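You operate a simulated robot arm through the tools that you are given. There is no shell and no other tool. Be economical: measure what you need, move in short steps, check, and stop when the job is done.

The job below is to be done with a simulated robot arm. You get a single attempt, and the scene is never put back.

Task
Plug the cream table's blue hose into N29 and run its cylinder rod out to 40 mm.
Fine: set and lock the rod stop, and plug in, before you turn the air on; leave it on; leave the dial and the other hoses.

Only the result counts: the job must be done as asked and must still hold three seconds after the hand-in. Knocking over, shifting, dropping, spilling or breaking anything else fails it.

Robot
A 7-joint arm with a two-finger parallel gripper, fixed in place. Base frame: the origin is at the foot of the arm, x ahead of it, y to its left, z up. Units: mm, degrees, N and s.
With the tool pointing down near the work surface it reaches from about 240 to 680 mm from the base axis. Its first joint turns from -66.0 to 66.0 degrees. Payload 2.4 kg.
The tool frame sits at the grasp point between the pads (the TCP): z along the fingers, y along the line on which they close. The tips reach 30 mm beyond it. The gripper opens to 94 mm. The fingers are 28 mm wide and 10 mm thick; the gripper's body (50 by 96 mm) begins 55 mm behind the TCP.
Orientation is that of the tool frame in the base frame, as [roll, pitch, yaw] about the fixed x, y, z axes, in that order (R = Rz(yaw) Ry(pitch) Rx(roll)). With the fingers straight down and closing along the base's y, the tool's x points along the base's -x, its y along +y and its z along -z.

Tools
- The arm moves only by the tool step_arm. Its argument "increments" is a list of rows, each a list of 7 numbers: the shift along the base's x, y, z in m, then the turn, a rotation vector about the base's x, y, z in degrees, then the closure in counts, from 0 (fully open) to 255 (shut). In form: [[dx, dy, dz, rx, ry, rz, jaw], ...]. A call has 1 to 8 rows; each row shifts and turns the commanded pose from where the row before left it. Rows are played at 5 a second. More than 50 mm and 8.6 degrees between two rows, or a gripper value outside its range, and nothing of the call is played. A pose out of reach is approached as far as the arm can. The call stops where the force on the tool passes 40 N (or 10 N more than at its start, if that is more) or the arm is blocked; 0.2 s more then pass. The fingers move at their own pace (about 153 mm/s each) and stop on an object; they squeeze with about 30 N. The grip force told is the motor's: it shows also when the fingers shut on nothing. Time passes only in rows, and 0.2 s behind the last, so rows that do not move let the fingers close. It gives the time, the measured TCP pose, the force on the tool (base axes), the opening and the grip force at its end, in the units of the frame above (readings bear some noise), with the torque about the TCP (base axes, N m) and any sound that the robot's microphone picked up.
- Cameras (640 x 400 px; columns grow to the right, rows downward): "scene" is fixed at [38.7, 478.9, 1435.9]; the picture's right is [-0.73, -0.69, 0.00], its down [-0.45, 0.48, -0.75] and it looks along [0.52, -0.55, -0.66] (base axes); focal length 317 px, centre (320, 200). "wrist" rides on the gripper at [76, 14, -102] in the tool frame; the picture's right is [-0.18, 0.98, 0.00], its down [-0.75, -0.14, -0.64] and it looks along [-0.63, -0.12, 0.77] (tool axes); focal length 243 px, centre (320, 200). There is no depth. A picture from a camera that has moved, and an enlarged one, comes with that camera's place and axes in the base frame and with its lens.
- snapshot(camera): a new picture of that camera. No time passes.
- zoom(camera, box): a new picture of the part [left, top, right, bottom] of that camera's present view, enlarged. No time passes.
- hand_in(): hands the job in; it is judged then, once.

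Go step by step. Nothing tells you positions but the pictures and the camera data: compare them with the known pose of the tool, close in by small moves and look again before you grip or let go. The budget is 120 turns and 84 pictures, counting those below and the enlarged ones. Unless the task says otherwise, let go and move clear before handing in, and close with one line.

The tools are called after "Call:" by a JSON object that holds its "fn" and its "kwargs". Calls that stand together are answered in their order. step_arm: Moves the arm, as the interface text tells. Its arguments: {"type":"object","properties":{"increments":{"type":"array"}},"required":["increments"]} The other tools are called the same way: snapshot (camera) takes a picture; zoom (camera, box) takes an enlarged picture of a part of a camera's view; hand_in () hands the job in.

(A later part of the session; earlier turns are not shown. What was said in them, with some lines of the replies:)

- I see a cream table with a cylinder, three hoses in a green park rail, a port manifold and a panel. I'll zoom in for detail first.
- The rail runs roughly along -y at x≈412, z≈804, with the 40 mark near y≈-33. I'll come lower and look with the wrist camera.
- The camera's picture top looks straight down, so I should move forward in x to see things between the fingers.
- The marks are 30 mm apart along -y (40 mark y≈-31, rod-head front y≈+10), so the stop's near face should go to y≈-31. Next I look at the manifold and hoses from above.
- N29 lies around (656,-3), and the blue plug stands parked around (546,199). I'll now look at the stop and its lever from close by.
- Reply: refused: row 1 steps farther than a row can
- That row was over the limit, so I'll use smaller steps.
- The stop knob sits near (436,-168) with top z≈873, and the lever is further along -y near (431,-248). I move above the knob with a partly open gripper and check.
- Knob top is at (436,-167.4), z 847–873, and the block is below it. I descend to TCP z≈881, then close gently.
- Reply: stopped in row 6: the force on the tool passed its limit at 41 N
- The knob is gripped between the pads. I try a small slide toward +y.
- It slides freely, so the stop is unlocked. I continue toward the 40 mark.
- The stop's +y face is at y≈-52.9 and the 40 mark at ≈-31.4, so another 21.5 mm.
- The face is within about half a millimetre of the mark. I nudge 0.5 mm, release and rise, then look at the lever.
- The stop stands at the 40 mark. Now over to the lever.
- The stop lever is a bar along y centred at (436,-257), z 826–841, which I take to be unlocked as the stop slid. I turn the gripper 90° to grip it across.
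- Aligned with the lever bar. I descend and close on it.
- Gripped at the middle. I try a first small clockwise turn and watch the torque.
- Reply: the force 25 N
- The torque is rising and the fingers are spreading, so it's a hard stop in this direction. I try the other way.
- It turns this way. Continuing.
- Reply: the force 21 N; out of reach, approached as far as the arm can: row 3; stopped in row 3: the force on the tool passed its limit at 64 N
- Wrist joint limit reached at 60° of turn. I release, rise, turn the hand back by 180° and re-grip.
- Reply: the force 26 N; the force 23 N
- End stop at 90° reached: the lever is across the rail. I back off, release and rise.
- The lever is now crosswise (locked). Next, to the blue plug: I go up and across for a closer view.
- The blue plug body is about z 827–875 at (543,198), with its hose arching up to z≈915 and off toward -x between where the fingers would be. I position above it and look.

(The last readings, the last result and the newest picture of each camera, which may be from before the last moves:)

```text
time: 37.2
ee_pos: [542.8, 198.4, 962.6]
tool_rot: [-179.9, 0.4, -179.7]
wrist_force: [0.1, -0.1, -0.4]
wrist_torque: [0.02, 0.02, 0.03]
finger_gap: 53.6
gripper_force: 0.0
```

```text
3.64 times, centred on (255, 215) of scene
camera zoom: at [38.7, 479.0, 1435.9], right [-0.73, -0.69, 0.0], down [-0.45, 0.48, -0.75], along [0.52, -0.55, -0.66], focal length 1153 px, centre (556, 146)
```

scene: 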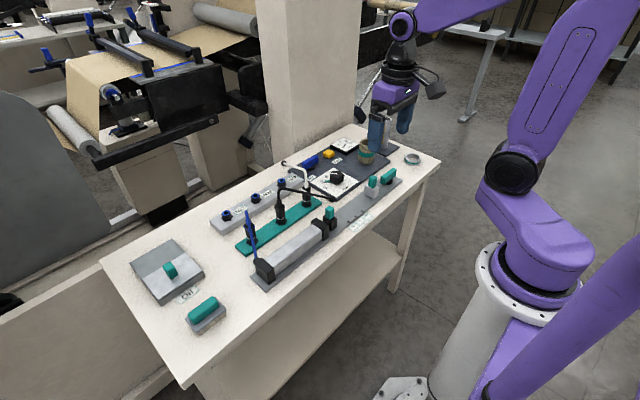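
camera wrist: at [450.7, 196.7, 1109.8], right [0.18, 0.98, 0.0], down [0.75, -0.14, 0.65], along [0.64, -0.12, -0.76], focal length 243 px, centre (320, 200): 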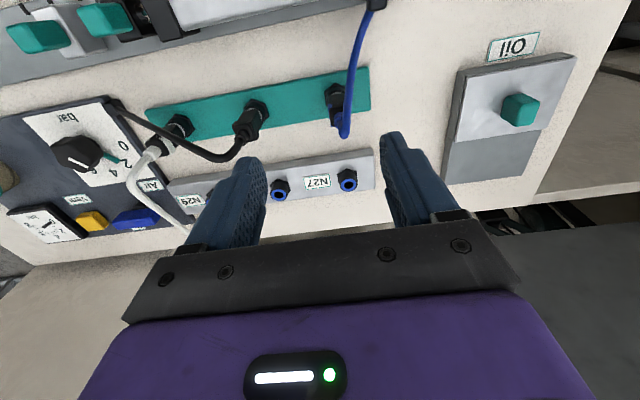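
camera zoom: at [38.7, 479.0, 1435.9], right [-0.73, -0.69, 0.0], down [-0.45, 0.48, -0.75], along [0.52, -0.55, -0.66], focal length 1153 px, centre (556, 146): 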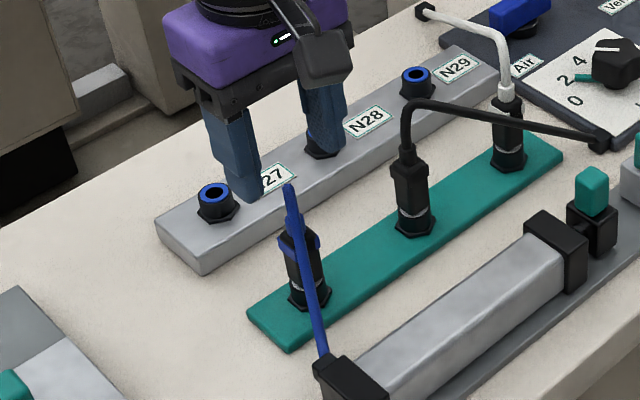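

Fingers straddle the plug well. I descend to TCP z≈877.

Call:
{"fn": "step_arm", "kwargs": {"increments": [[0.0025, -0.0005, -0.02, 0, 0, 0, 110], [0, 0, -0.02, 0, 0, 0, 110], [0, 0, -0.02, 0, 0, 0, 110], [0, 0, -0.015, 0, 0, 0, 110], [0, 0, -0.01, 0, 0, 0, 110], [0, 0, 0, 0, 0, 0, 110]]}}

Call:
{"fn": "zoom", "kwargs": {"camera": "wrist", "box": [220, 60, 420, 200]}}

Call:
{"fn": "zoom", "kwargs": {"camera": "scene", "box": [210, 160, 300, 270]}}

```text
time: 38.6
ee_pos: [543.8, 197.5, 877.9]
tool_rot: [-179.8, 0.4, -179.7]
wrist_force: [-0.2, -0.7, 0.1]
wrist_torque: [0.0, -0.01, 0.0]
finger_gap: 53.5
gripper_force: 0.1
```

```text
2.86 times, centred on (320, 130) of wrist
camera zoom: at [467.1, 210.5, 979.8], right [0.18, 0.98, 0.0], down [0.75, -0.14, 0.65], along [0.64, -0.12, -0.76], focal length 693 px, centre (320, 400)
```

zoom: 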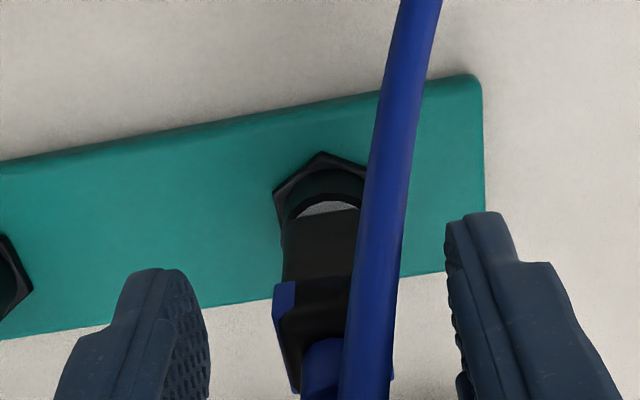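

```text
3.64 times, centred on (255, 215) of scene
camera zoom: at [38.7, 478.9, 1435.9], right [-0.73, -0.69, 0.0], down [-0.45, 0.48, -0.75], along [0.52, -0.55, -0.66], focal length 1153 px, centre (556, 146)
```

zoom: 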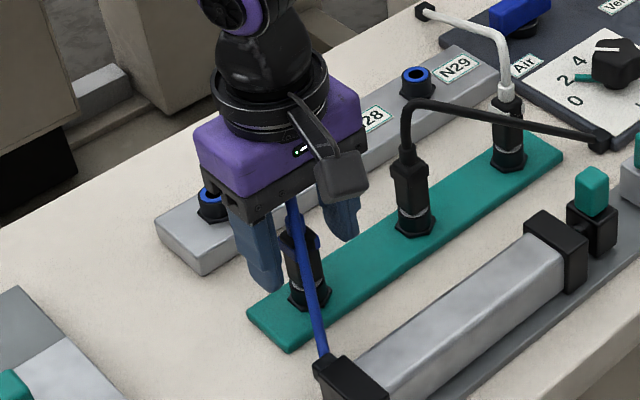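

Call:
{"fn": "step_arm", "kwargs": {"increments": [[0, 0, 0, 0, 0, 0, 150], [0, 0, 0, 0, 0, 0, 180], [0, 0, 0, 0, 0, 0, 210], [0, 0, 0, 0, 0, 0, 255], [0, 0, 0, 0, 0, 0, 255]]}}

Call:
{"fn": "zoom", "kwargs": {"camera": "wrist", "box": [220, 60, 420, 200]}}

```text
time: 39.8
ee_pos: [544.5, 197.3, 878.1]
tool_rot: [-179.8, 0.2, -179.6]
wrist_force: [1.1, 1.7, 0.3]
wrist_torque: [0.01, -0.04, 0.0]
finger_gap: 22.8
gripper_force: 30.4
```

```text
2.86 times, centred on (320, 130) of wrist
camera zoom: at [467.0, 210.6, 980.0], right [0.18, 0.98, 0.0], down [0.75, -0.13, 0.65], along [0.64, -0.12, -0.76], focal length 693 px, centre (320, 400)
```

zoom: 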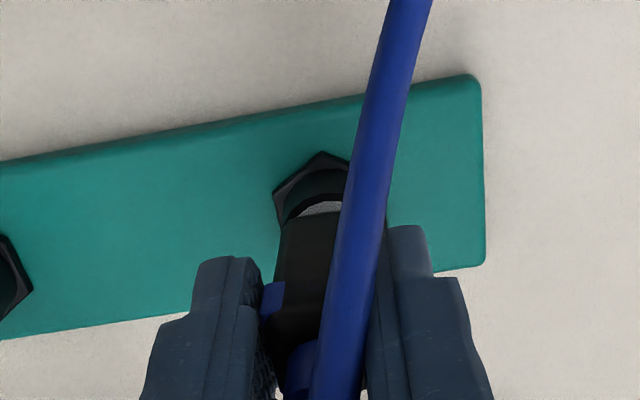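

The plug is gripped. I pull straight up slowly.

Call:
{"fn": "step_arm", "kwargs": {"increments": [[0, 0, 0.004, 0, 0, 0, 255], [0, 0, 0.006, 0, 0, 0, 255], [0, 0, 0.01, 0, 0, 0, 255], [0, 0, 0.01, 0, 0, 0, 255], [0, 0, 0.015, 0, 0, 0, 255], [0, 0, 0.015, 0, 0, 0, 255], [0, 0, 0, 0, 0, 0, 255]]}}

Call:
{"fn": "snapshot", "kwargs": {"camera": "wrist"}}

Call:
{"fn": "zoom", "kwargs": {"camera": "scene", "box": [210, 140, 340, 270]}}

```text
time: 41.4
ee_pos: [543.4, 197.1, 937.8]
tool_rot: [-179.8, 0.3, -179.7]
wrist_force: [-0.2, -0.6, 0.3]
wrist_torque: [0.02, -0.01, 0.0]
finger_gap: 22.8
gripper_force: 30.0
```

```text
41 pictures are left
camera wrist: at [467.3, 210.8, 1040.1], right [0.18, 0.98, 0.0], down [0.75, -0.13, 0.65], along [0.64, -0.12, -0.76], focal length 243 px, centre (320, 200)
```

wrist: 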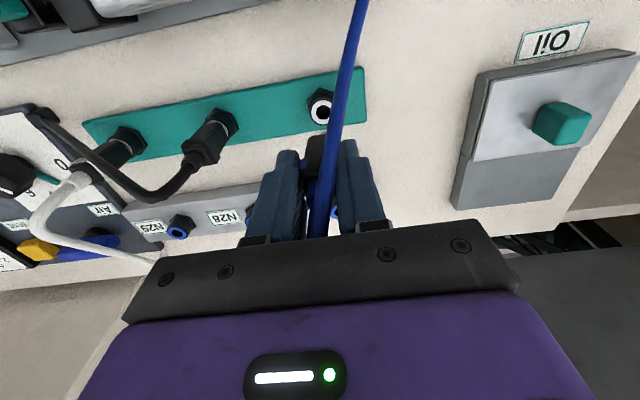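

```text
3.08 times, centred on (275, 205) of scene
camera zoom: at [38.7, 478.9, 1435.9], right [-0.73, -0.69, 0.0], down [-0.45, 0.48, -0.75], along [0.52, -0.55, -0.66], focal length 976 px, centre (458, 185)
```

zoom: 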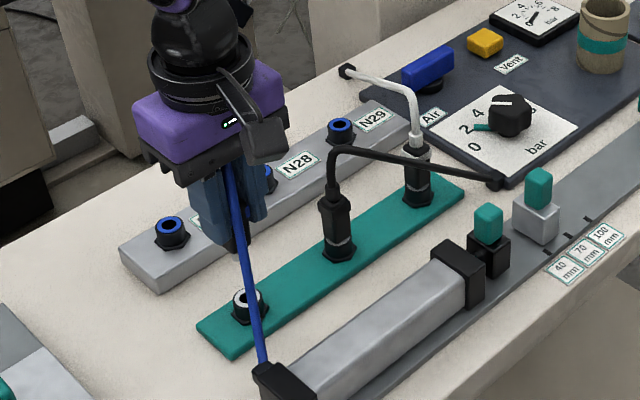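

The plug is free. I carry it around behind the black hose toward N29.

Call:
{"fn": "step_arm", "kwargs": {"increments": [[0.02, -0.002, 0.002, 0, 0, 0, 255], [0.02, -0.01, 0.002, 0, 0, 0, 255], [0.02, -0.02, 0.002, 0, 0, 0, 255], [0.015, -0.025, 0, 0, 0, 0, 255], [0.01, -0.03, 0, 0, 0, 0, 255], [0.01, -0.03, 0, 0, 0, 0, 255], [0.005, -0.025, 0, 0, 0, 0, 255], [0, 0, 0, 0, 0, 0, 255]]}}

Call:
{"fn": "snapshot", "kwargs": {"camera": "wrist"}}

Call:
{"fn": "zoom", "kwargs": {"camera": "scene", "box": [210, 110, 350, 270]}}

```text
time: 43.2
ee_pos: [643.5, 55.2, 942.5]
tool_rot: [-179.8, 0.3, -179.8]
wrist_force: [0.2, -1.1, -1.1]
wrist_torque: [0.01, 0.02, 0.05]
finger_gap: 19.1
gripper_force: 29.9
```

```text
39 pictures are left
camera wrist: at [567.0, 68.1, 1044.9], right [0.18, 0.98, 0.0], down [0.75, -0.13, 0.65], along [0.64, -0.12, -0.76], focal length 243 px, centre (320, 200)
```

wrist: 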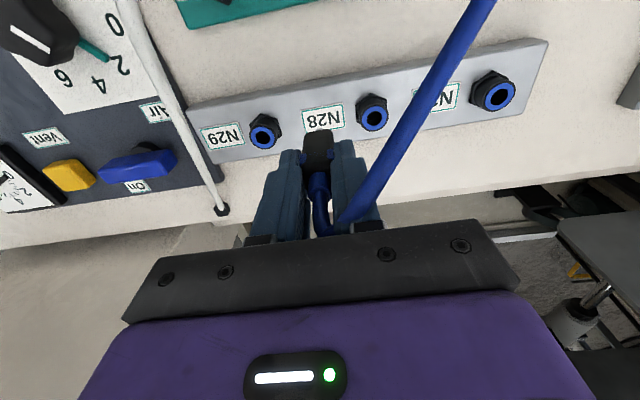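

```text
2.50 times, centred on (280, 190) of scene
camera zoom: at [38.7, 478.9, 1435.9], right [-0.73, -0.69, 0.0], down [-0.45, 0.48, -0.75], along [0.52, -0.55, -0.66], focal length 793 px, centre (420, 225)
```

zoom: 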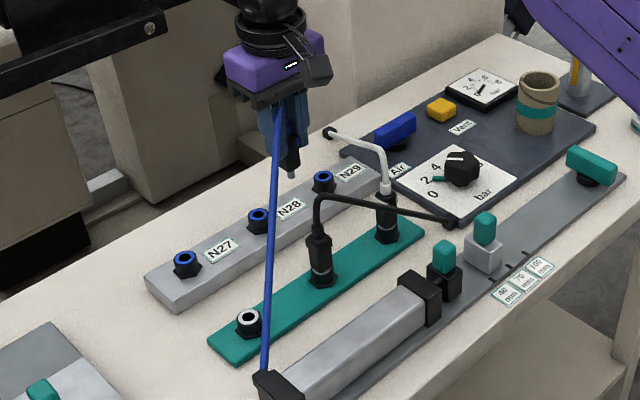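

The finger gap went from 22.8 to 19.1 mm, so the plug has moved somewhat in the grip. I take a closer look.

Call:
{"fn": "zoom", "kwargs": {"camera": "wrist", "box": [240, 80, 400, 240]}}

Call:
{"fn": "zoom", "kwargs": {"camera": "scene", "box": [290, 140, 370, 200]}}

Call:
{"fn": "zoom", "kwargs": {"camera": "scene", "box": [300, 140, 350, 190]}}

```text
2.50 times, centred on (320, 160) of wrist
camera zoom: at [567.0, 68.1, 1044.9], right [0.18, 0.98, 0.0], down [0.75, -0.13, 0.65], along [0.64, -0.12, -0.76], focal length 606 px, centre (320, 300)
```

zoom: 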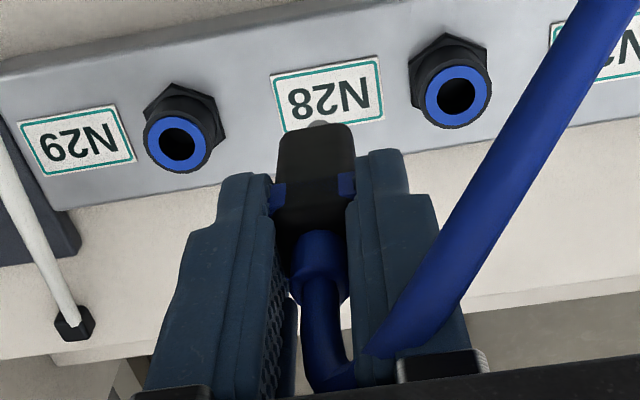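

```text
6.67 times, centred on (330, 170) of scene
camera zoom: at [38.7, 478.9, 1435.9], right [-0.73, -0.69, 0.0], down [-0.45, 0.48, -0.75], along [0.52, -0.55, -0.66], focal length 2114 px, centre (253, 400)
```

zoom: 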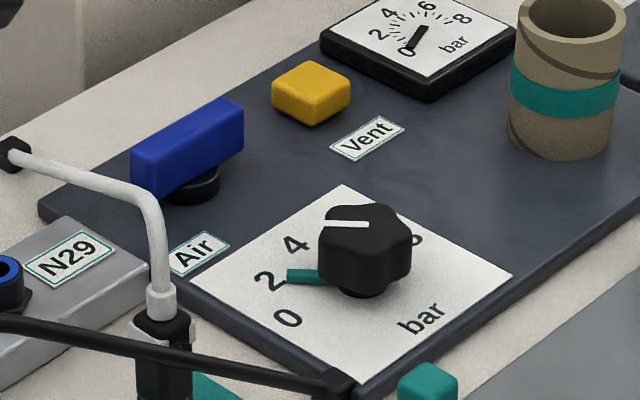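

```text
8.00 times, centred on (325, 165) of scene
camera zoom: at [38.7, 478.9, 1435.9], right [-0.73, -0.69, 0.0], down [-0.45, 0.48, -0.75], along [0.52, -0.55, -0.66], focal length 2536 px, centre (280, 480)
```

zoom: 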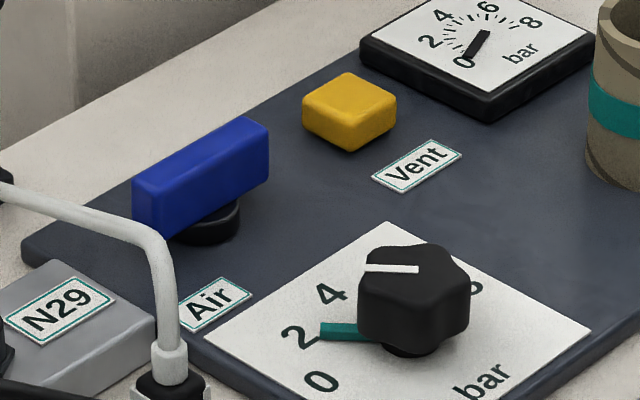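

Call:
{"fn": "zoom", "kwargs": {"camera": "scene", "box": [240, 110, 320, 200]}}

```text
4.44 times, centred on (280, 155) of scene
camera zoom: at [38.7, 478.9, 1435.9], right [-0.73, -0.69, 0.0], down [-0.45, 0.48, -0.75], along [0.52, -0.55, -0.66], focal length 1409 px, centre (498, 400)
```

zoom: 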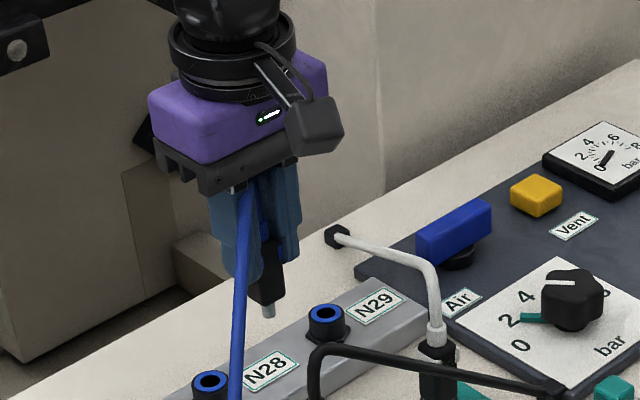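

The plug slid about 6 mm down in the grip onto its side tabs but stays vertical, its tip near (642,54,877). N29's port top comes out at about (657,-1,838); I move over it and check again.

Call:
{"fn": "step_arm", "kwargs": {"increments": [[0.004, -0.014, 0, 0, 0, 0, 255], [0.004, -0.014, 0, 0, 0, 0, 255], [0.004, -0.014, 0, 0, 0, 0, 255], [0.0037, -0.0125, 0, 0, 0, 0, 255], [0, 0, -0.012, 0, 0, 0, 255], [0, 0, -0.01, 0, 0, 0, 255], [0, 0, 0, 0, 0, 0, 255]]}}

Call:
{"fn": "zoom", "kwargs": {"camera": "wrist", "box": [270, 80, 370, 180]}}

Call:
{"fn": "zoom", "kwargs": {"camera": "scene", "box": [250, 130, 330, 210]}}

```text
time: 44.8
ee_pos: [659.6, 1.6, 921.9]
tool_rot: [-179.8, 0.3, -179.7]
wrist_force: [-0.6, 0.0, -0.5]
wrist_torque: [0.01, 0.01, -0.01]
finger_gap: 19.0
gripper_force: 29.9
```

```text
4.00 times, centred on (320, 130) of wrist
camera zoom: at [583.2, 14.0, 1023.9], right [0.18, 0.98, 0.0], down [0.75, -0.13, 0.65], along [0.64, -0.12, -0.76], focal length 970 px, centre (320, 480)
```

zoom: 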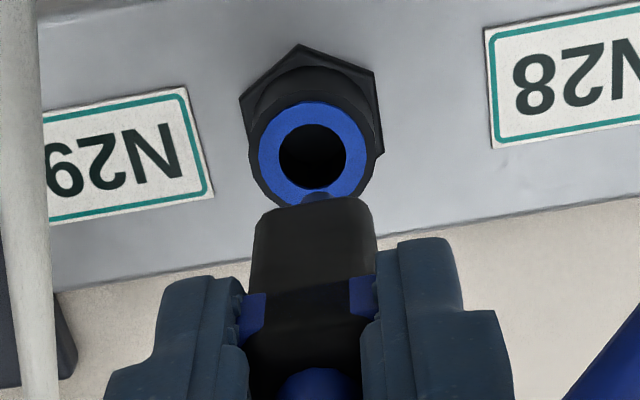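

```text
5.00 times, centred on (290, 170) of scene
camera zoom: at [38.7, 478.9, 1435.9], right [-0.73, -0.69, 0.0], down [-0.45, 0.48, -0.75], along [0.52, -0.55, -0.66], focal length 1585 px, centre (470, 350)
```

zoom: 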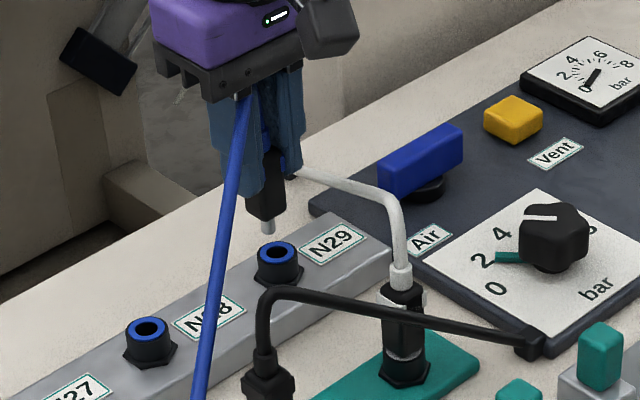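

Nearly aligned over N29. I lower another 10 mm and check again.

Call:
{"fn": "step_arm", "kwargs": {"increments": [[0, -0.001, -0.005, 0, 0, 0, 255], [0, 0, -0.005, 0, 0, 0, 255], [0, 0, 0, 0, 0, 0, 255]]}}

Call:
{"fn": "zoom", "kwargs": {"camera": "wrist", "box": [270, 80, 370, 180]}}

Call:
{"fn": "zoom", "kwargs": {"camera": "scene", "box": [270, 150, 320, 190]}}

```text
time: 45.6
ee_pos: [659.7, -0.6, 910.0]
tool_rot: [-179.8, 0.3, -179.8]
wrist_force: [0.1, -0.3, -1.0]
wrist_torque: [0.01, 0.03, 0.02]
finger_gap: 18.8
gripper_force: 30.2
```

```text
4.00 times, centred on (320, 130) of wrist
camera zoom: at [582.8, 13.2, 1013.4], right [0.18, 0.98, 0.0], down [0.75, -0.13, 0.65], along [0.64, -0.12, -0.76], focal length 970 px, centre (320, 480)
```

zoom: 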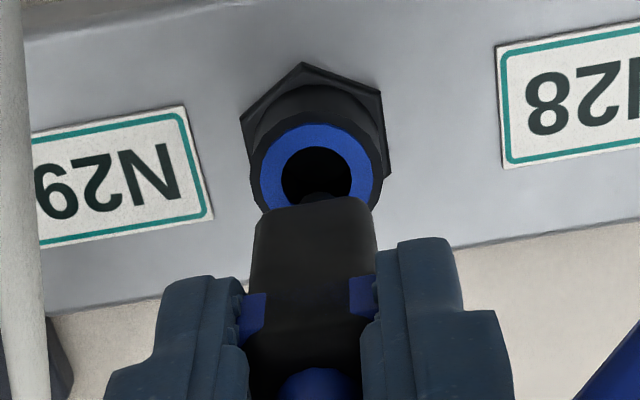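

```text
10.00 times, centred on (295, 170) of scene
camera zoom: at [38.7, 478.9, 1435.9], right [-0.73, -0.69, 0.0], down [-0.45, 0.48, -0.75], along [0.52, -0.55, -0.66], focal length 3170 px, centre (570, 500)
```

zoom: 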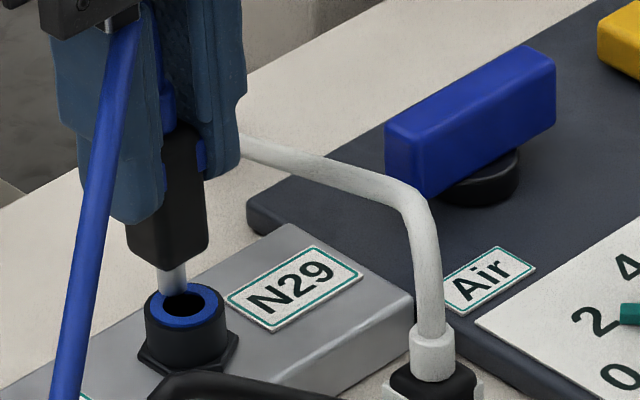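

The tip is about 6 mm too far in +x relative to the hole. I correct that (slightly raised) and recheck.

Call:
{"fn": "step_arm", "kwargs": {"increments": [[0, 0, 0.003, 0, 0, 0, 255], [-0.006, 0.0004, 0, 0, 0, 0, 255], [0, 0, 0, 0, 0, 0, 255]]}}

Call:
{"fn": "zoom", "kwargs": {"camera": "wrist", "box": [270, 80, 370, 180]}}

Call:
{"fn": "zoom", "kwargs": {"camera": "scene", "box": [270, 150, 320, 190]}}

```text
time: 46.4
ee_pos: [653.4, -0.2, 914.6]
tool_rot: [-179.8, 0.3, -179.6]
wrist_force: [0.4, 0.5, -0.1]
wrist_torque: [-0.02, -0.02, 0.01]
finger_gap: 18.9
gripper_force: 29.7
```

```text
4.00 times, centred on (320, 130) of wrist
camera zoom: at [577.1, 13.8, 1016.6], right [0.18, 0.98, 0.0], down [0.75, -0.13, 0.65], along [0.64, -0.12, -0.76], focal length 970 px, centre (320, 480)
```

zoom: 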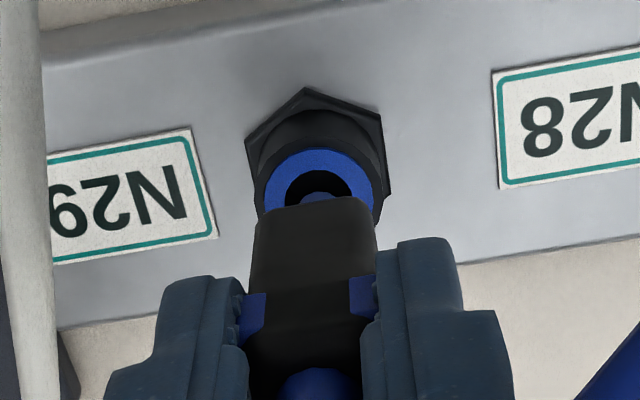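

```text
10.00 times, centred on (295, 170) of scene
camera zoom: at [38.7, 478.9, 1435.9], right [-0.73, -0.69, 0.0], down [-0.45, 0.48, -0.75], along [0.52, -0.55, -0.66], focal length 3170 px, centre (570, 500)
```

zoom: 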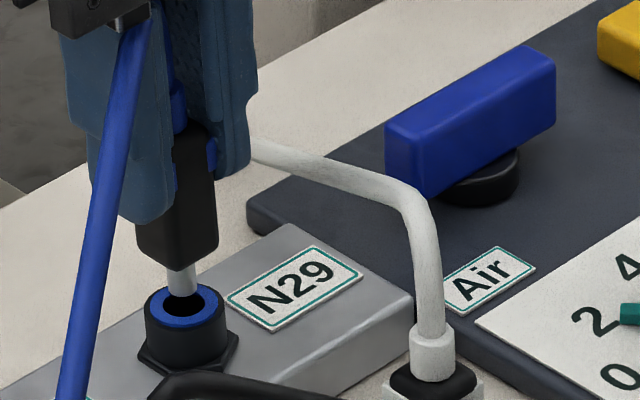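

Much better; about 1.5 mm in x remains. I correct and push down in small steps.

Call:
{"fn": "step_arm", "kwargs": {"increments": [[-0.0015, 0.0003, -0.002, 0, 0, 0, 255], [0, 0, -0.002, 0, 0, 0, 255], [0, 0, -0.002, 0, 0, 0, 255], [0, 0, -0.002, 0, 0, 0, 255], [0, 0, 0, 0, 0, 0, 255]]}}

Call:
{"fn": "zoom", "kwargs": {"camera": "scene", "box": [270, 150, 320, 190]}}

```text
time: 47.6
ee_pos: [652.3, 0.4, 907.4]
tool_rot: [-179.8, 0.3, -179.7]
wrist_force: [0.3, -0.1, -0.6]
wrist_torque: [0.04, -0.04, 0.04]
finger_gap: 18.7
gripper_force: 30.0
```

```text
10.00 times, centred on (295, 170) of scene
camera zoom: at [38.7, 478.9, 1435.9], right [-0.73, -0.69, 0.0], down [-0.45, 0.48, -0.75], along [0.52, -0.55, -0.66], focal length 3170 px, centre (570, 500)
```

zoom: 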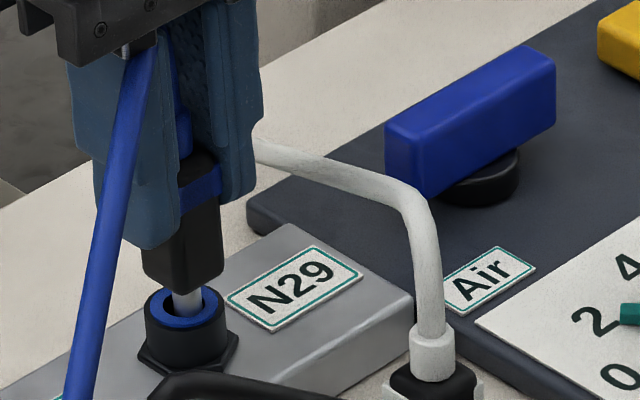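

The spigot has entered the hole cleanly. I continue pushing.

Call:
{"fn": "step_arm", "kwargs": {"increments": [[0, 0, -0.002, 0, 0, 0, 255], [0, 0, -0.002, 0, 0, 0, 255], [0, 0, -0.002, 0, 0, 0, 255], [0, 0, -0.002, 0, 0, 0, 255], [0, 0, -0.002, 0, 0, 0, 255], [0, 0, 0, 0, 0, 0, 255]]}}

Call:
{"fn": "zoom", "kwargs": {"camera": "scene", "box": [270, 150, 320, 190]}}

```text
time: 49.0
ee_pos: [652.6, 0.4, 897.1]
tool_rot: [-179.7, 0.4, -179.7]
wrist_force: [-4.4, 1.0, 11.5]
wrist_torque: [0.01, 0.29, 0.0]
finger_gap: 18.6
gripper_force: 29.6
```

```text
10.00 times, centred on (295, 170) of scene
camera zoom: at [38.3, 479.0, 1435.9], right [-0.73, -0.69, 0.0], down [-0.45, 0.48, -0.75], along [0.52, -0.55, -0.66], focal length 3170 px, centre (570, 500)
```

zoom: 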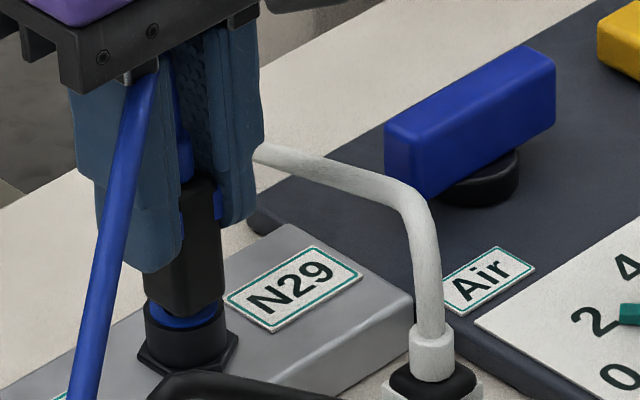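

Contact at 11 N, with a slight gap remaining. I push further and listen for a click.

Call:
{"fn": "step_arm", "kwargs": {"increments": [[-0.0005, 0, -0.001, 0, 0, 0, 255], [0, 0, -0.0015, 0, 0, 0, 255], [0, 0, -0.0015, 0, 0, 0, 255], [0, 0, 0, 0, 0, 0, 255]]}}

Call:
{"fn": "zoom", "kwargs": {"camera": "scene", "box": [270, 150, 320, 190]}}

```text
time: 50.0
ee_pos: [653.4, 1.4, 895.2]
tool_rot: [-179.8, 0.6, -179.7]
wrist_force: [-0.7, 0.1, 30.9]
wrist_torque: [0.0, 0.06, 0.0]
finger_gap: 19.0
gripper_force: 30.2
```

```text
10.00 times, centred on (295, 170) of scene
camera zoom: at [38.0, 478.9, 1435.9], right [-0.73, -0.69, 0.0], down [-0.45, 0.48, -0.75], along [0.52, -0.55, -0.66], focal length 3170 px, centre (570, 500)
```

zoom: 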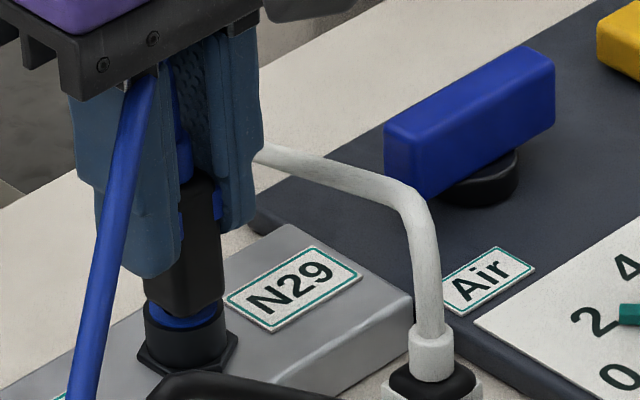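

The remaining gap resembles that of the parked plugs (ring just visible). One firmer push to make sure it is seated.

Call:
{"fn": "step_arm", "kwargs": {"increments": [[0, -0.001, -0.001, 0, 0, 0, 255], [0, 0, -0.001, 0, 0, 0, 255], [0, 0, -0.001, 0, 0, 0, 255], [0, 0, 0, 0, 0, 0, 255]]}}

Call:
{"fn": "zoom", "kwargs": {"camera": "wrist", "box": [270, 80, 370, 180]}}

```text
time: 50.7
ee_pos: [652.2, -0.2, 896.1]
tool_rot: [-179.8, 0.6, -179.6]
wrist_force: [-5.4, -0.2, 9.6]
wrist_torque: [0.07, 0.37, 0.01]
finger_gap: 19.1
gripper_force: 30.1
stopped in row 3: the force on the tool passed its limit at 42 N (the readings are from after the stop); the commanded pose is now the measured one
```

```text
4.00 times, centred on (320, 130) of wrist
camera zoom: at [575.4, 13.7, 997.5], right [0.18, 0.98, 0.0], down [0.75, -0.13, 0.65], along [0.64, -0.12, -0.76], focal length 970 px, centre (320, 480)
```

zoom: 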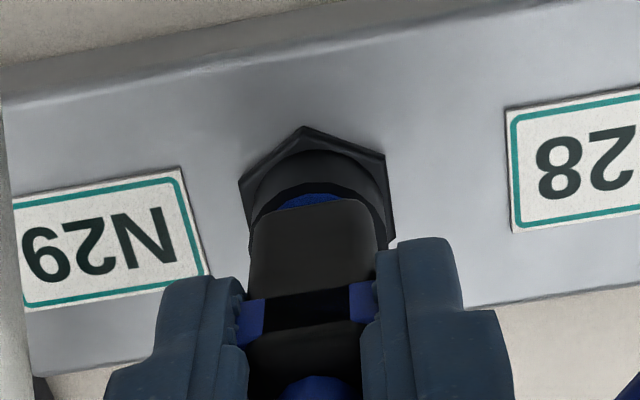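

Firm at 42 N: seated. I release with a small opening and go straight up, watching the force.

Call:
{"fn": "step_arm", "kwargs": {"increments": [[0, 0, 0, 0, 0, 0, 190], [0, 0, 0, 0, 0, 0, 165], [0, 0, 0, 0, 0, 0, 160], [0, 0, 0.01, 0, 0, 0, 160], [0, 0, 0.015, 0, 0, 0, 160], [0, 0, 0.015, 0, 0, 0, 160], [0, 0, 0, 0, 0, 0, 160]]}}

Call:
{"fn": "zoom", "kwargs": {"camera": "scene", "box": [230, 110, 330, 200]}}

```text
time: 52.3
ee_pos: [653.2, 0.7, 934.9]
tool_rot: [-179.8, 0.7, -179.6]
wrist_force: [-0.5, -1.0, -0.8]
wrist_torque: [0.02, -0.01, 0.04]
finger_gap: 35.1
gripper_force: 0.1
```

```text
4.44 times, centred on (280, 155) of scene
camera zoom: at [38.7, 478.9, 1435.9], right [-0.73, -0.69, 0.0], down [-0.45, 0.48, -0.75], along [0.52, -0.55, -0.66], focal length 1409 px, centre (498, 400)
```

zoom: 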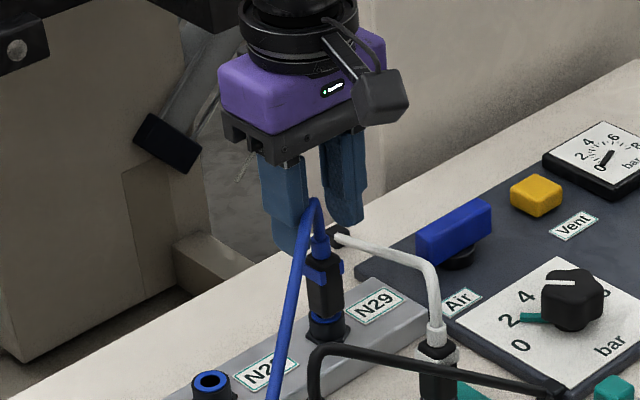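

The blue plug stands in N29. Now up and over to the blue Air lever for a close look.

Call:
{"fn": "step_arm", "kwargs": {"increments": [[0, 0, 0.03, 0, 0, 0, 160], [0, 0, 0.04, 0, 0, 0, 160], [-0.01, -0.035, 0, 0, 0, 0, 120], [-0.01, -0.035, 0, 0, 0, 0, 110], [0, -0.035, 0, 0, 0, 0, 110], [0, -0.02, 0, 0, 0, 0, 110], [0, 0, 0, 0, 0, 0, 110]]}}

Call:
{"fn": "snapshot", "kwargs": {"camera": "wrist"}}

Call:
{"fn": "zoom", "kwargs": {"camera": "wrist", "box": [240, 60, 400, 170]}}

```text
time: 53.9
ee_pos: [633.8, -125.7, 1004.8]
tool_rot: [-179.9, 0.7, -179.5]
wrist_force: [0.2, 0.2, -0.7]
wrist_torque: [-0.01, -0.03, 0.01]
finger_gap: 53.6
gripper_force: 0.1
```

```text
22 pictures are left
camera wrist: at [556.1, -111.8, 1106.2], right [0.18, 0.98, 0.0], down [0.75, -0.13, 0.65], along [0.64, -0.12, -0.76], focal length 243 px, centre (320, 200)
```

wrist: 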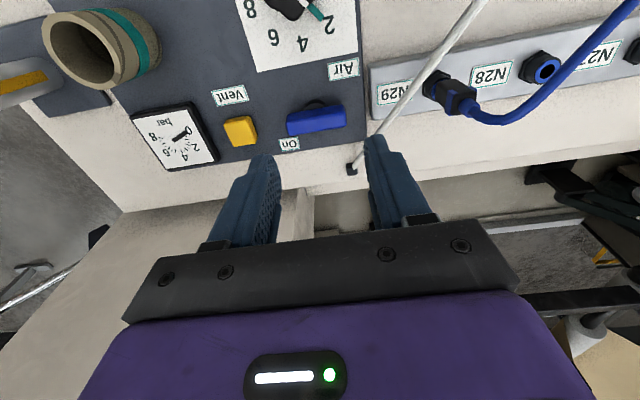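

```text
3.64 times, centred on (320, 115) of wrist
camera zoom: at [556.1, -111.8, 1106.2], right [0.18, 0.98, 0.0], down [0.75, -0.13, 0.65], along [0.64, -0.12, -0.76], focal length 882 px, centre (320, 509)
```

zoom: 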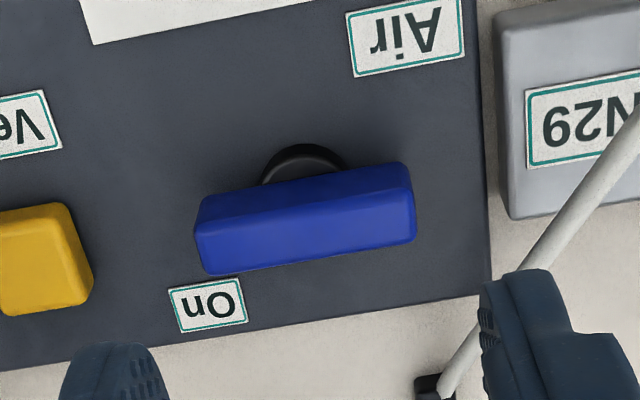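

The Air lever is a bar along y centred near (664,-137), top z≈838, and the gauge reads 0, so it is off. I turn the gripper by -90° so I can later turn the lever +90°.

Call:
{"fn": "step_arm", "kwargs": {"increments": [[0.003, -0.001, -0.005, 0, 0, -8.5, 110], [0.003, -0.001, -0.005, 0, 0, -8.5, 110], [0.003, -0.001, -0.005, 0, 0, -8.5, 110], [0.003, -0.001, -0.005, 0, 0, -8.5, 110], [0.003, -0.002, -0.005, 0, 0, -8.5, 110], [0.003, -0.002, -0.005, 0, 0, -8.5, 110], [0.003, -0.002, -0.005, 0, 0, -8.5, 110], [0.003, -0.001, -0.005, 0, 0, -8.5, 110]]}}

Call:
{"fn": "step_arm", "kwargs": {"increments": [[0, 0, -0.005, 0, 0, -8.5, 110], [0, 0, -0.005, 0, 0, -8.5, 110], [0, 0, -0.005, 0, 0, -5, 110], [0, 0, 0, 0, 0, 0, 110]]}}

Call:
{"fn": "snapshot", "kwargs": {"camera": "wrist"}}

```text
time: 55.7
ee_pos: [656.0, -135.0, 963.8]
tool_rot: [-179.9, 0.7, 112.2]
wrist_force: [0.8, -0.6, 0.1]
wrist_torque: [-0.02, -0.01, 0.01]
finger_gap: 53.5
gripper_force: 0.0
```

```text
time: 56.7
ee_pos: [658.0, -135.3, 950.1]
tool_rot: [-179.9, 0.7, 90.3]
wrist_force: [0.1, 0.0, 0.3]
wrist_torque: [0.0, 0.0, -0.01]
finger_gap: 53.5
gripper_force: 0.1
```

```text
20 pictures are left
camera wrist: at [671.5, -59.2, 1051.2], right [0.98, -0.18, 0.0], down [-0.14, -0.75, 0.65], along [-0.12, -0.64, -0.76], focal length 243 px, centre (320, 200)
```

wrist: 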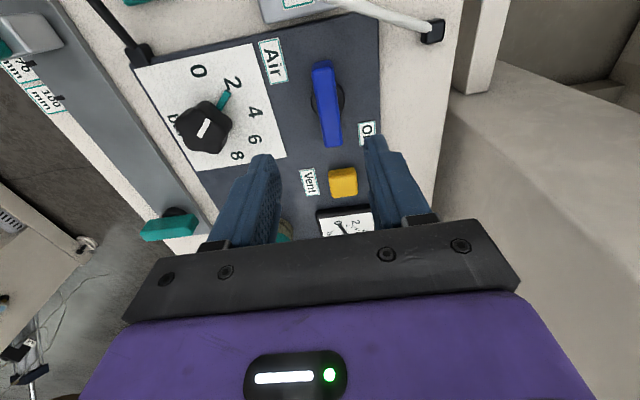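

Lever confirmed at (664,-135). I move over it and descend.

Call:
{"fn": "step_arm", "kwargs": {"increments": [[0.006, 0, -0.02, 0, 0, 0, 120], [0, 0, -0.025, 0, 0, 0, 120], [0, 0, -0.025, 0, 0, 0, 120], [0, 0, -0.015, 0, 0, 0, 120], [0, 0, 0, 0, 0, 0, 120]]}}

Call:
{"fn": "zoom", "kwargs": {"camera": "wrist", "box": [220, 60, 420, 220]}}

```text
time: 57.9
ee_pos: [663.8, -135.6, 865.2]
tool_rot: [-180.0, 0.7, 90.4]
wrist_force: [0.4, 0.5, -0.4]
wrist_torque: [0.03, -0.02, 0.0]
finger_gap: 49.6
gripper_force: 0.1
```

```text
2.50 times, centred on (320, 140) of wrist
camera zoom: at [677.7, -59.3, 966.2], right [0.98, -0.18, 0.0], down [-0.14, -0.75, 0.65], along [-0.12, -0.64, -0.76], focal length 606 px, centre (320, 350)
```

zoom: 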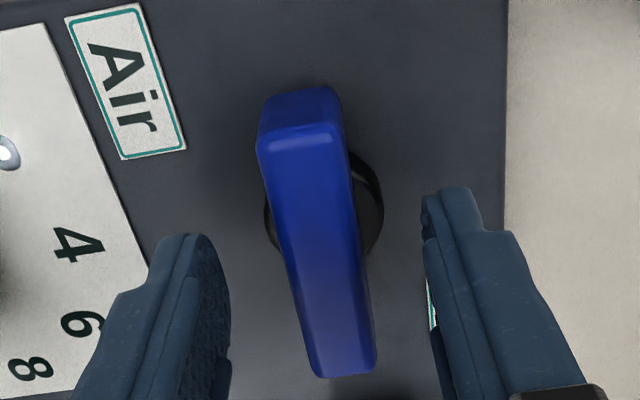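

Centred. Down 12 mm and close gently.

Call:
{"fn": "step_arm", "kwargs": {"increments": [[0, 0, -0.006, 0, 0, 0, 120], [0, 0, -0.006, 0, 0, 0, 120], [0, 0, 0, 0, 0, 0, 150], [0, 0, 0, 0, 0, 0, 180], [0, 0, 0, 0, 0, 0, 210], [0, 0, 0, 0, 0, 0, 255], [0, 0, 0, 0, 0, 0, 255]]}}

Call:
{"fn": "step_arm", "kwargs": {"increments": [[0, 0, 0, 0, 0, 4, 255], [0, 0, 0, 0, 0, 4, 255], [0, 0, 0, 0, 0, 0, 255]]}}

```text
time: 59.5
ee_pos: [665.3, -135.9, 854.7]
tool_rot: [179.8, 0.7, 90.4]
wrist_force: [16.3, 0.1, 14.3]
wrist_torque: [0.25, 0.7, 0.0]
finger_gap: 17.9
gripper_force: 44.9
```

```text
time: 60.3
ee_pos: [665.2, -134.5, 855.5]
tool_rot: [179.8, 0.8, 98.5]
wrist_force: [17.4, 1.9, 19.3]
wrist_torque: [1.17, 0.75, -0.01]
finger_gap: 17.8
gripper_force: 44.7
```

It turns freely that way. I continue to 90°, easing the side forces a bit.

Call:
{"fn": "step_arm", "kwargs": {"increments": [[0.001, 0, 0.0015, 0, 0, 7, 255], [0, 0, 0, 0, 0, 7, 255], [0, 0, 0, 0, 0, 7, 255], [0, 0, 0, 0, 0, 7, 255], [0, 0, 0, 0, 0, 7, 255], [0, 0, 0, 0, 0, 0, 255]]}}

Call:
{"fn": "step_arm", "kwargs": {"increments": [[0, 0, 0, 0, 0, 7, 255], [0, 0, 0, 0, 0, 7, 255], [0, 0, 0, 0, 0, 7, 255], [0, 0, 0, 0, 0, 7, 255], [0, 0, 0, 0, 0, 7, 255], [0, 0, 0, 0, 0, 0, 255]]}}

```text
time: 61.7
ee_pos: [665.0, -134.9, 855.0]
tool_rot: [180.0, 0.7, 133.5]
wrist_force: [17.2, 1.0, 11.2]
wrist_torque: [1.11, 0.66, 0.01]
finger_gap: 17.9
gripper_force: 45.2
```

```text
time: 63.1
ee_pos: [665.0, -134.8, 854.9]
tool_rot: [-179.9, 0.8, 168.4]
wrist_force: [18.6, 3.1, 10.5]
wrist_torque: [0.73, 0.4, 0.04]
finger_gap: 17.8
gripper_force: 45.0
```

Call:
{"fn": "step_arm", "kwargs": {"increments": [[0, 0, 0, 0, 0, 5, 255], [0, 0, 0, 0, 0, 5, 255], [0, 0, 0, 0, 0, 3, 255], [0, 0, 0, 0, 0, 0, 255]]}}

Call:
{"fn": "zoom", "kwargs": {"camera": "scene", "box": [260, 110, 400, 250]}}

```text
time: 64.1
ee_pos: [664.4, -135.6, 854.6]
tool_rot: [-180.0, 0.8, -178.6]
wrist_force: [15.2, 7.4, 11.4]
wrist_torque: [0.12, -0.52, -1.52]
finger_gap: 18.5
gripper_force: 44.7
```

```text
2.86 times, centred on (330, 180) of scene
camera zoom: at [38.8, 479.2, 1435.8], right [-0.73, -0.69, 0.0], down [-0.45, 0.48, -0.75], along [0.52, -0.55, -0.66], focal length 906 px, centre (291, 257)
```

zoom: 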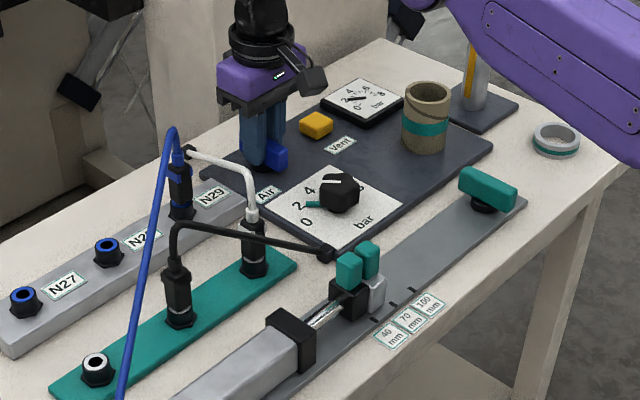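

Hard stop at 90°: air is on, the gauge has risen and the rod ran out to the stop. I ease off, release and rise straight up.

Call:
{"fn": "step_arm", "kwargs": {"increments": [[0, 0, 0, 0, 0, -1.4, 255], [0, 0, 0, 0, 0, 0, 170], [0, 0, 0, 0, 0, 0, 140], [0, 0, 0, 0, 0, 0, 130], [-0.002, 0, 0.025, 0, 0, 0, 130], [-0.002, 0, 0.04, 0, 0, 0, 130], [-0.005, 0, 0.045, 0, 0, 0, 130], [-0.005, 0, 0.04, 0, 0, 0, 130]]}}

Call:
{"fn": "zoom", "kwargs": {"camera": "scene", "box": [260, 120, 400, 240]}}

Call:
{"fn": "zoom", "kwargs": {"camera": "scene", "box": [310, 185, 380, 235]}}

Call:
{"fn": "zoom", "kwargs": {"camera": "scene", "box": [280, 140, 360, 180]}}

```text
time: 65.9
ee_pos: [650.3, -135.8, 1005.2]
tool_rot: [-179.8, 0.5, 180.0]
wrist_force: [0.2, 0.1, -0.5]
wrist_torque: [0.01, 0.02, -0.04]
finger_gap: 45.8
gripper_force: 0.1
```

```text
3.33 times, centred on (330, 180) of scene
camera zoom: at [38.7, 478.9, 1435.9], right [-0.73, -0.69, 0.0], down [-0.45, 0.48, -0.75], along [0.52, -0.55, -0.66], focal length 1057 px, centre (287, 267)
```

zoom: 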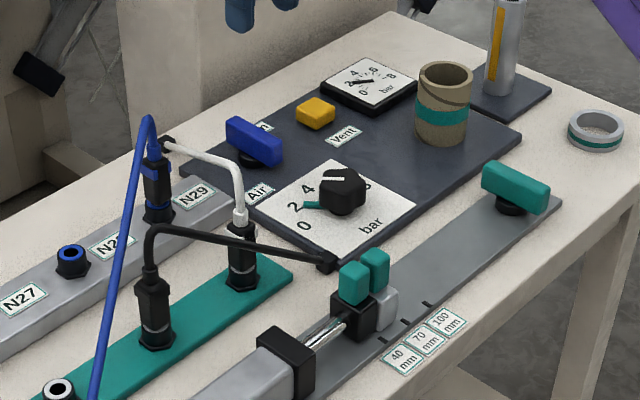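

```text
8.00 times, centred on (345, 210) of scene
camera zoom: at [38.7, 478.9, 1435.9], right [-0.73, -0.69, 0.0], down [-0.45, 0.48, -0.75], along [0.52, -0.55, -0.66], focal length 2536 px, centre (120, 120)
```

zoom: 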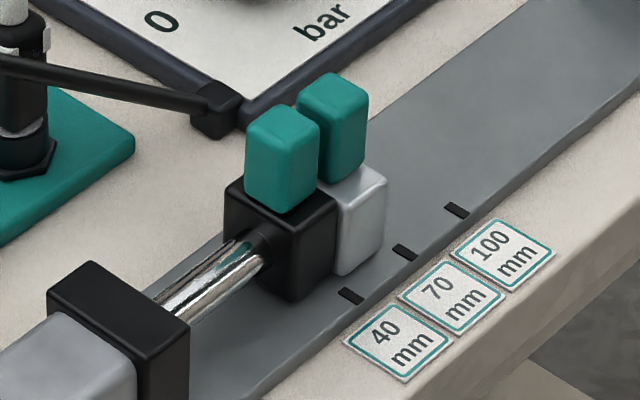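

```text
8.00 times, centred on (320, 160) of scene
camera zoom: at [38.7, 478.9, 1435.9], right [-0.73, -0.69, 0.0], down [-0.45, 0.48, -0.75], along [0.52, -0.55, -0.66], focal length 2536 px, centre (320, 520)
```

zoom: 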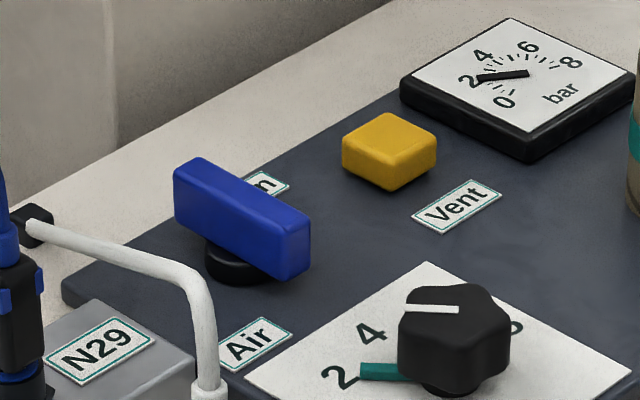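

Everything looks right; one close check of the stop face against the 40 mark from above.

Call:
{"fn": "step_arm", "kwargs": {"increments": [[-0.04, 0.015, 0, 0, 0, 0, 130], [-0.04, 0.015, 0, 0, 0, 0, 130], [-0.04, 0.015, 0, 0, 0, 0, 130], [-0.04, 0.015, -0.01, 0, 0, 0, 130], [-0.04, 0.015, -0.015, 0, 0, 0, 130], [-0.01, 0.018, -0.02, 0, 0, 0, 130], [0, 0, 0, 0, 0, 0, 130]]}}

Call:
{"fn": "zoom", "kwargs": {"camera": "wrist", "box": [240, 40, 440, 165]}}

```text
time: 67.5
ee_pos: [441.7, -42.0, 959.1]
tool_rot: [-179.9, 0.8, -180.0]
wrist_force: [-0.2, -0.3, 0.0]
wrist_torque: [-0.02, 0.03, 0.0]
finger_gap: 46.0
gripper_force: 0.1
```

```text
3.20 times, centred on (340, 102) of wrist
camera zoom: at [363.8, -28.5, 1060.6], right [0.18, 0.98, 0.0], down [0.75, -0.14, 0.65], along [0.64, -0.12, -0.76], focal length 776 px, centre (256, 512)
```

zoom: 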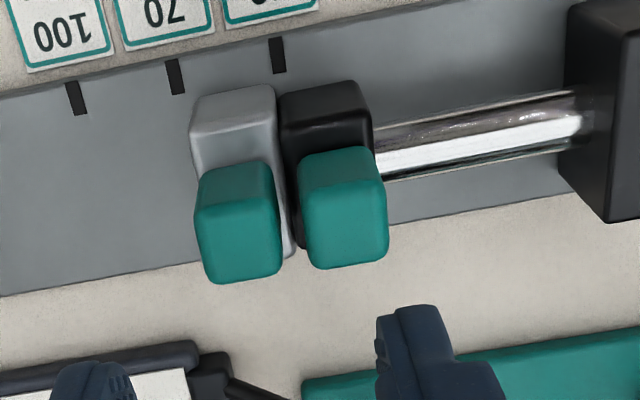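

The cream table's blue hose is in N29, and its cylinder rod has run out to the stop at the 40 mm mark. From the pictures the rod reads about 41 mm, so it may sit roughly 1 mm past the mark. The stop was set and locked and the hose plugged in before I turned the air on. The air is still on, the dial and other hoses were left alone, and the gripper is clear.

Call:
{"fn": "hand_in", "kwargs": {}}

```text
The job is handed in.
```

The blue hose is plugged into N29, the rod stop is locked at the 40 mm mark, and the air is on with the rod out against the stop. The rod measured about 41 mm in the pictures.
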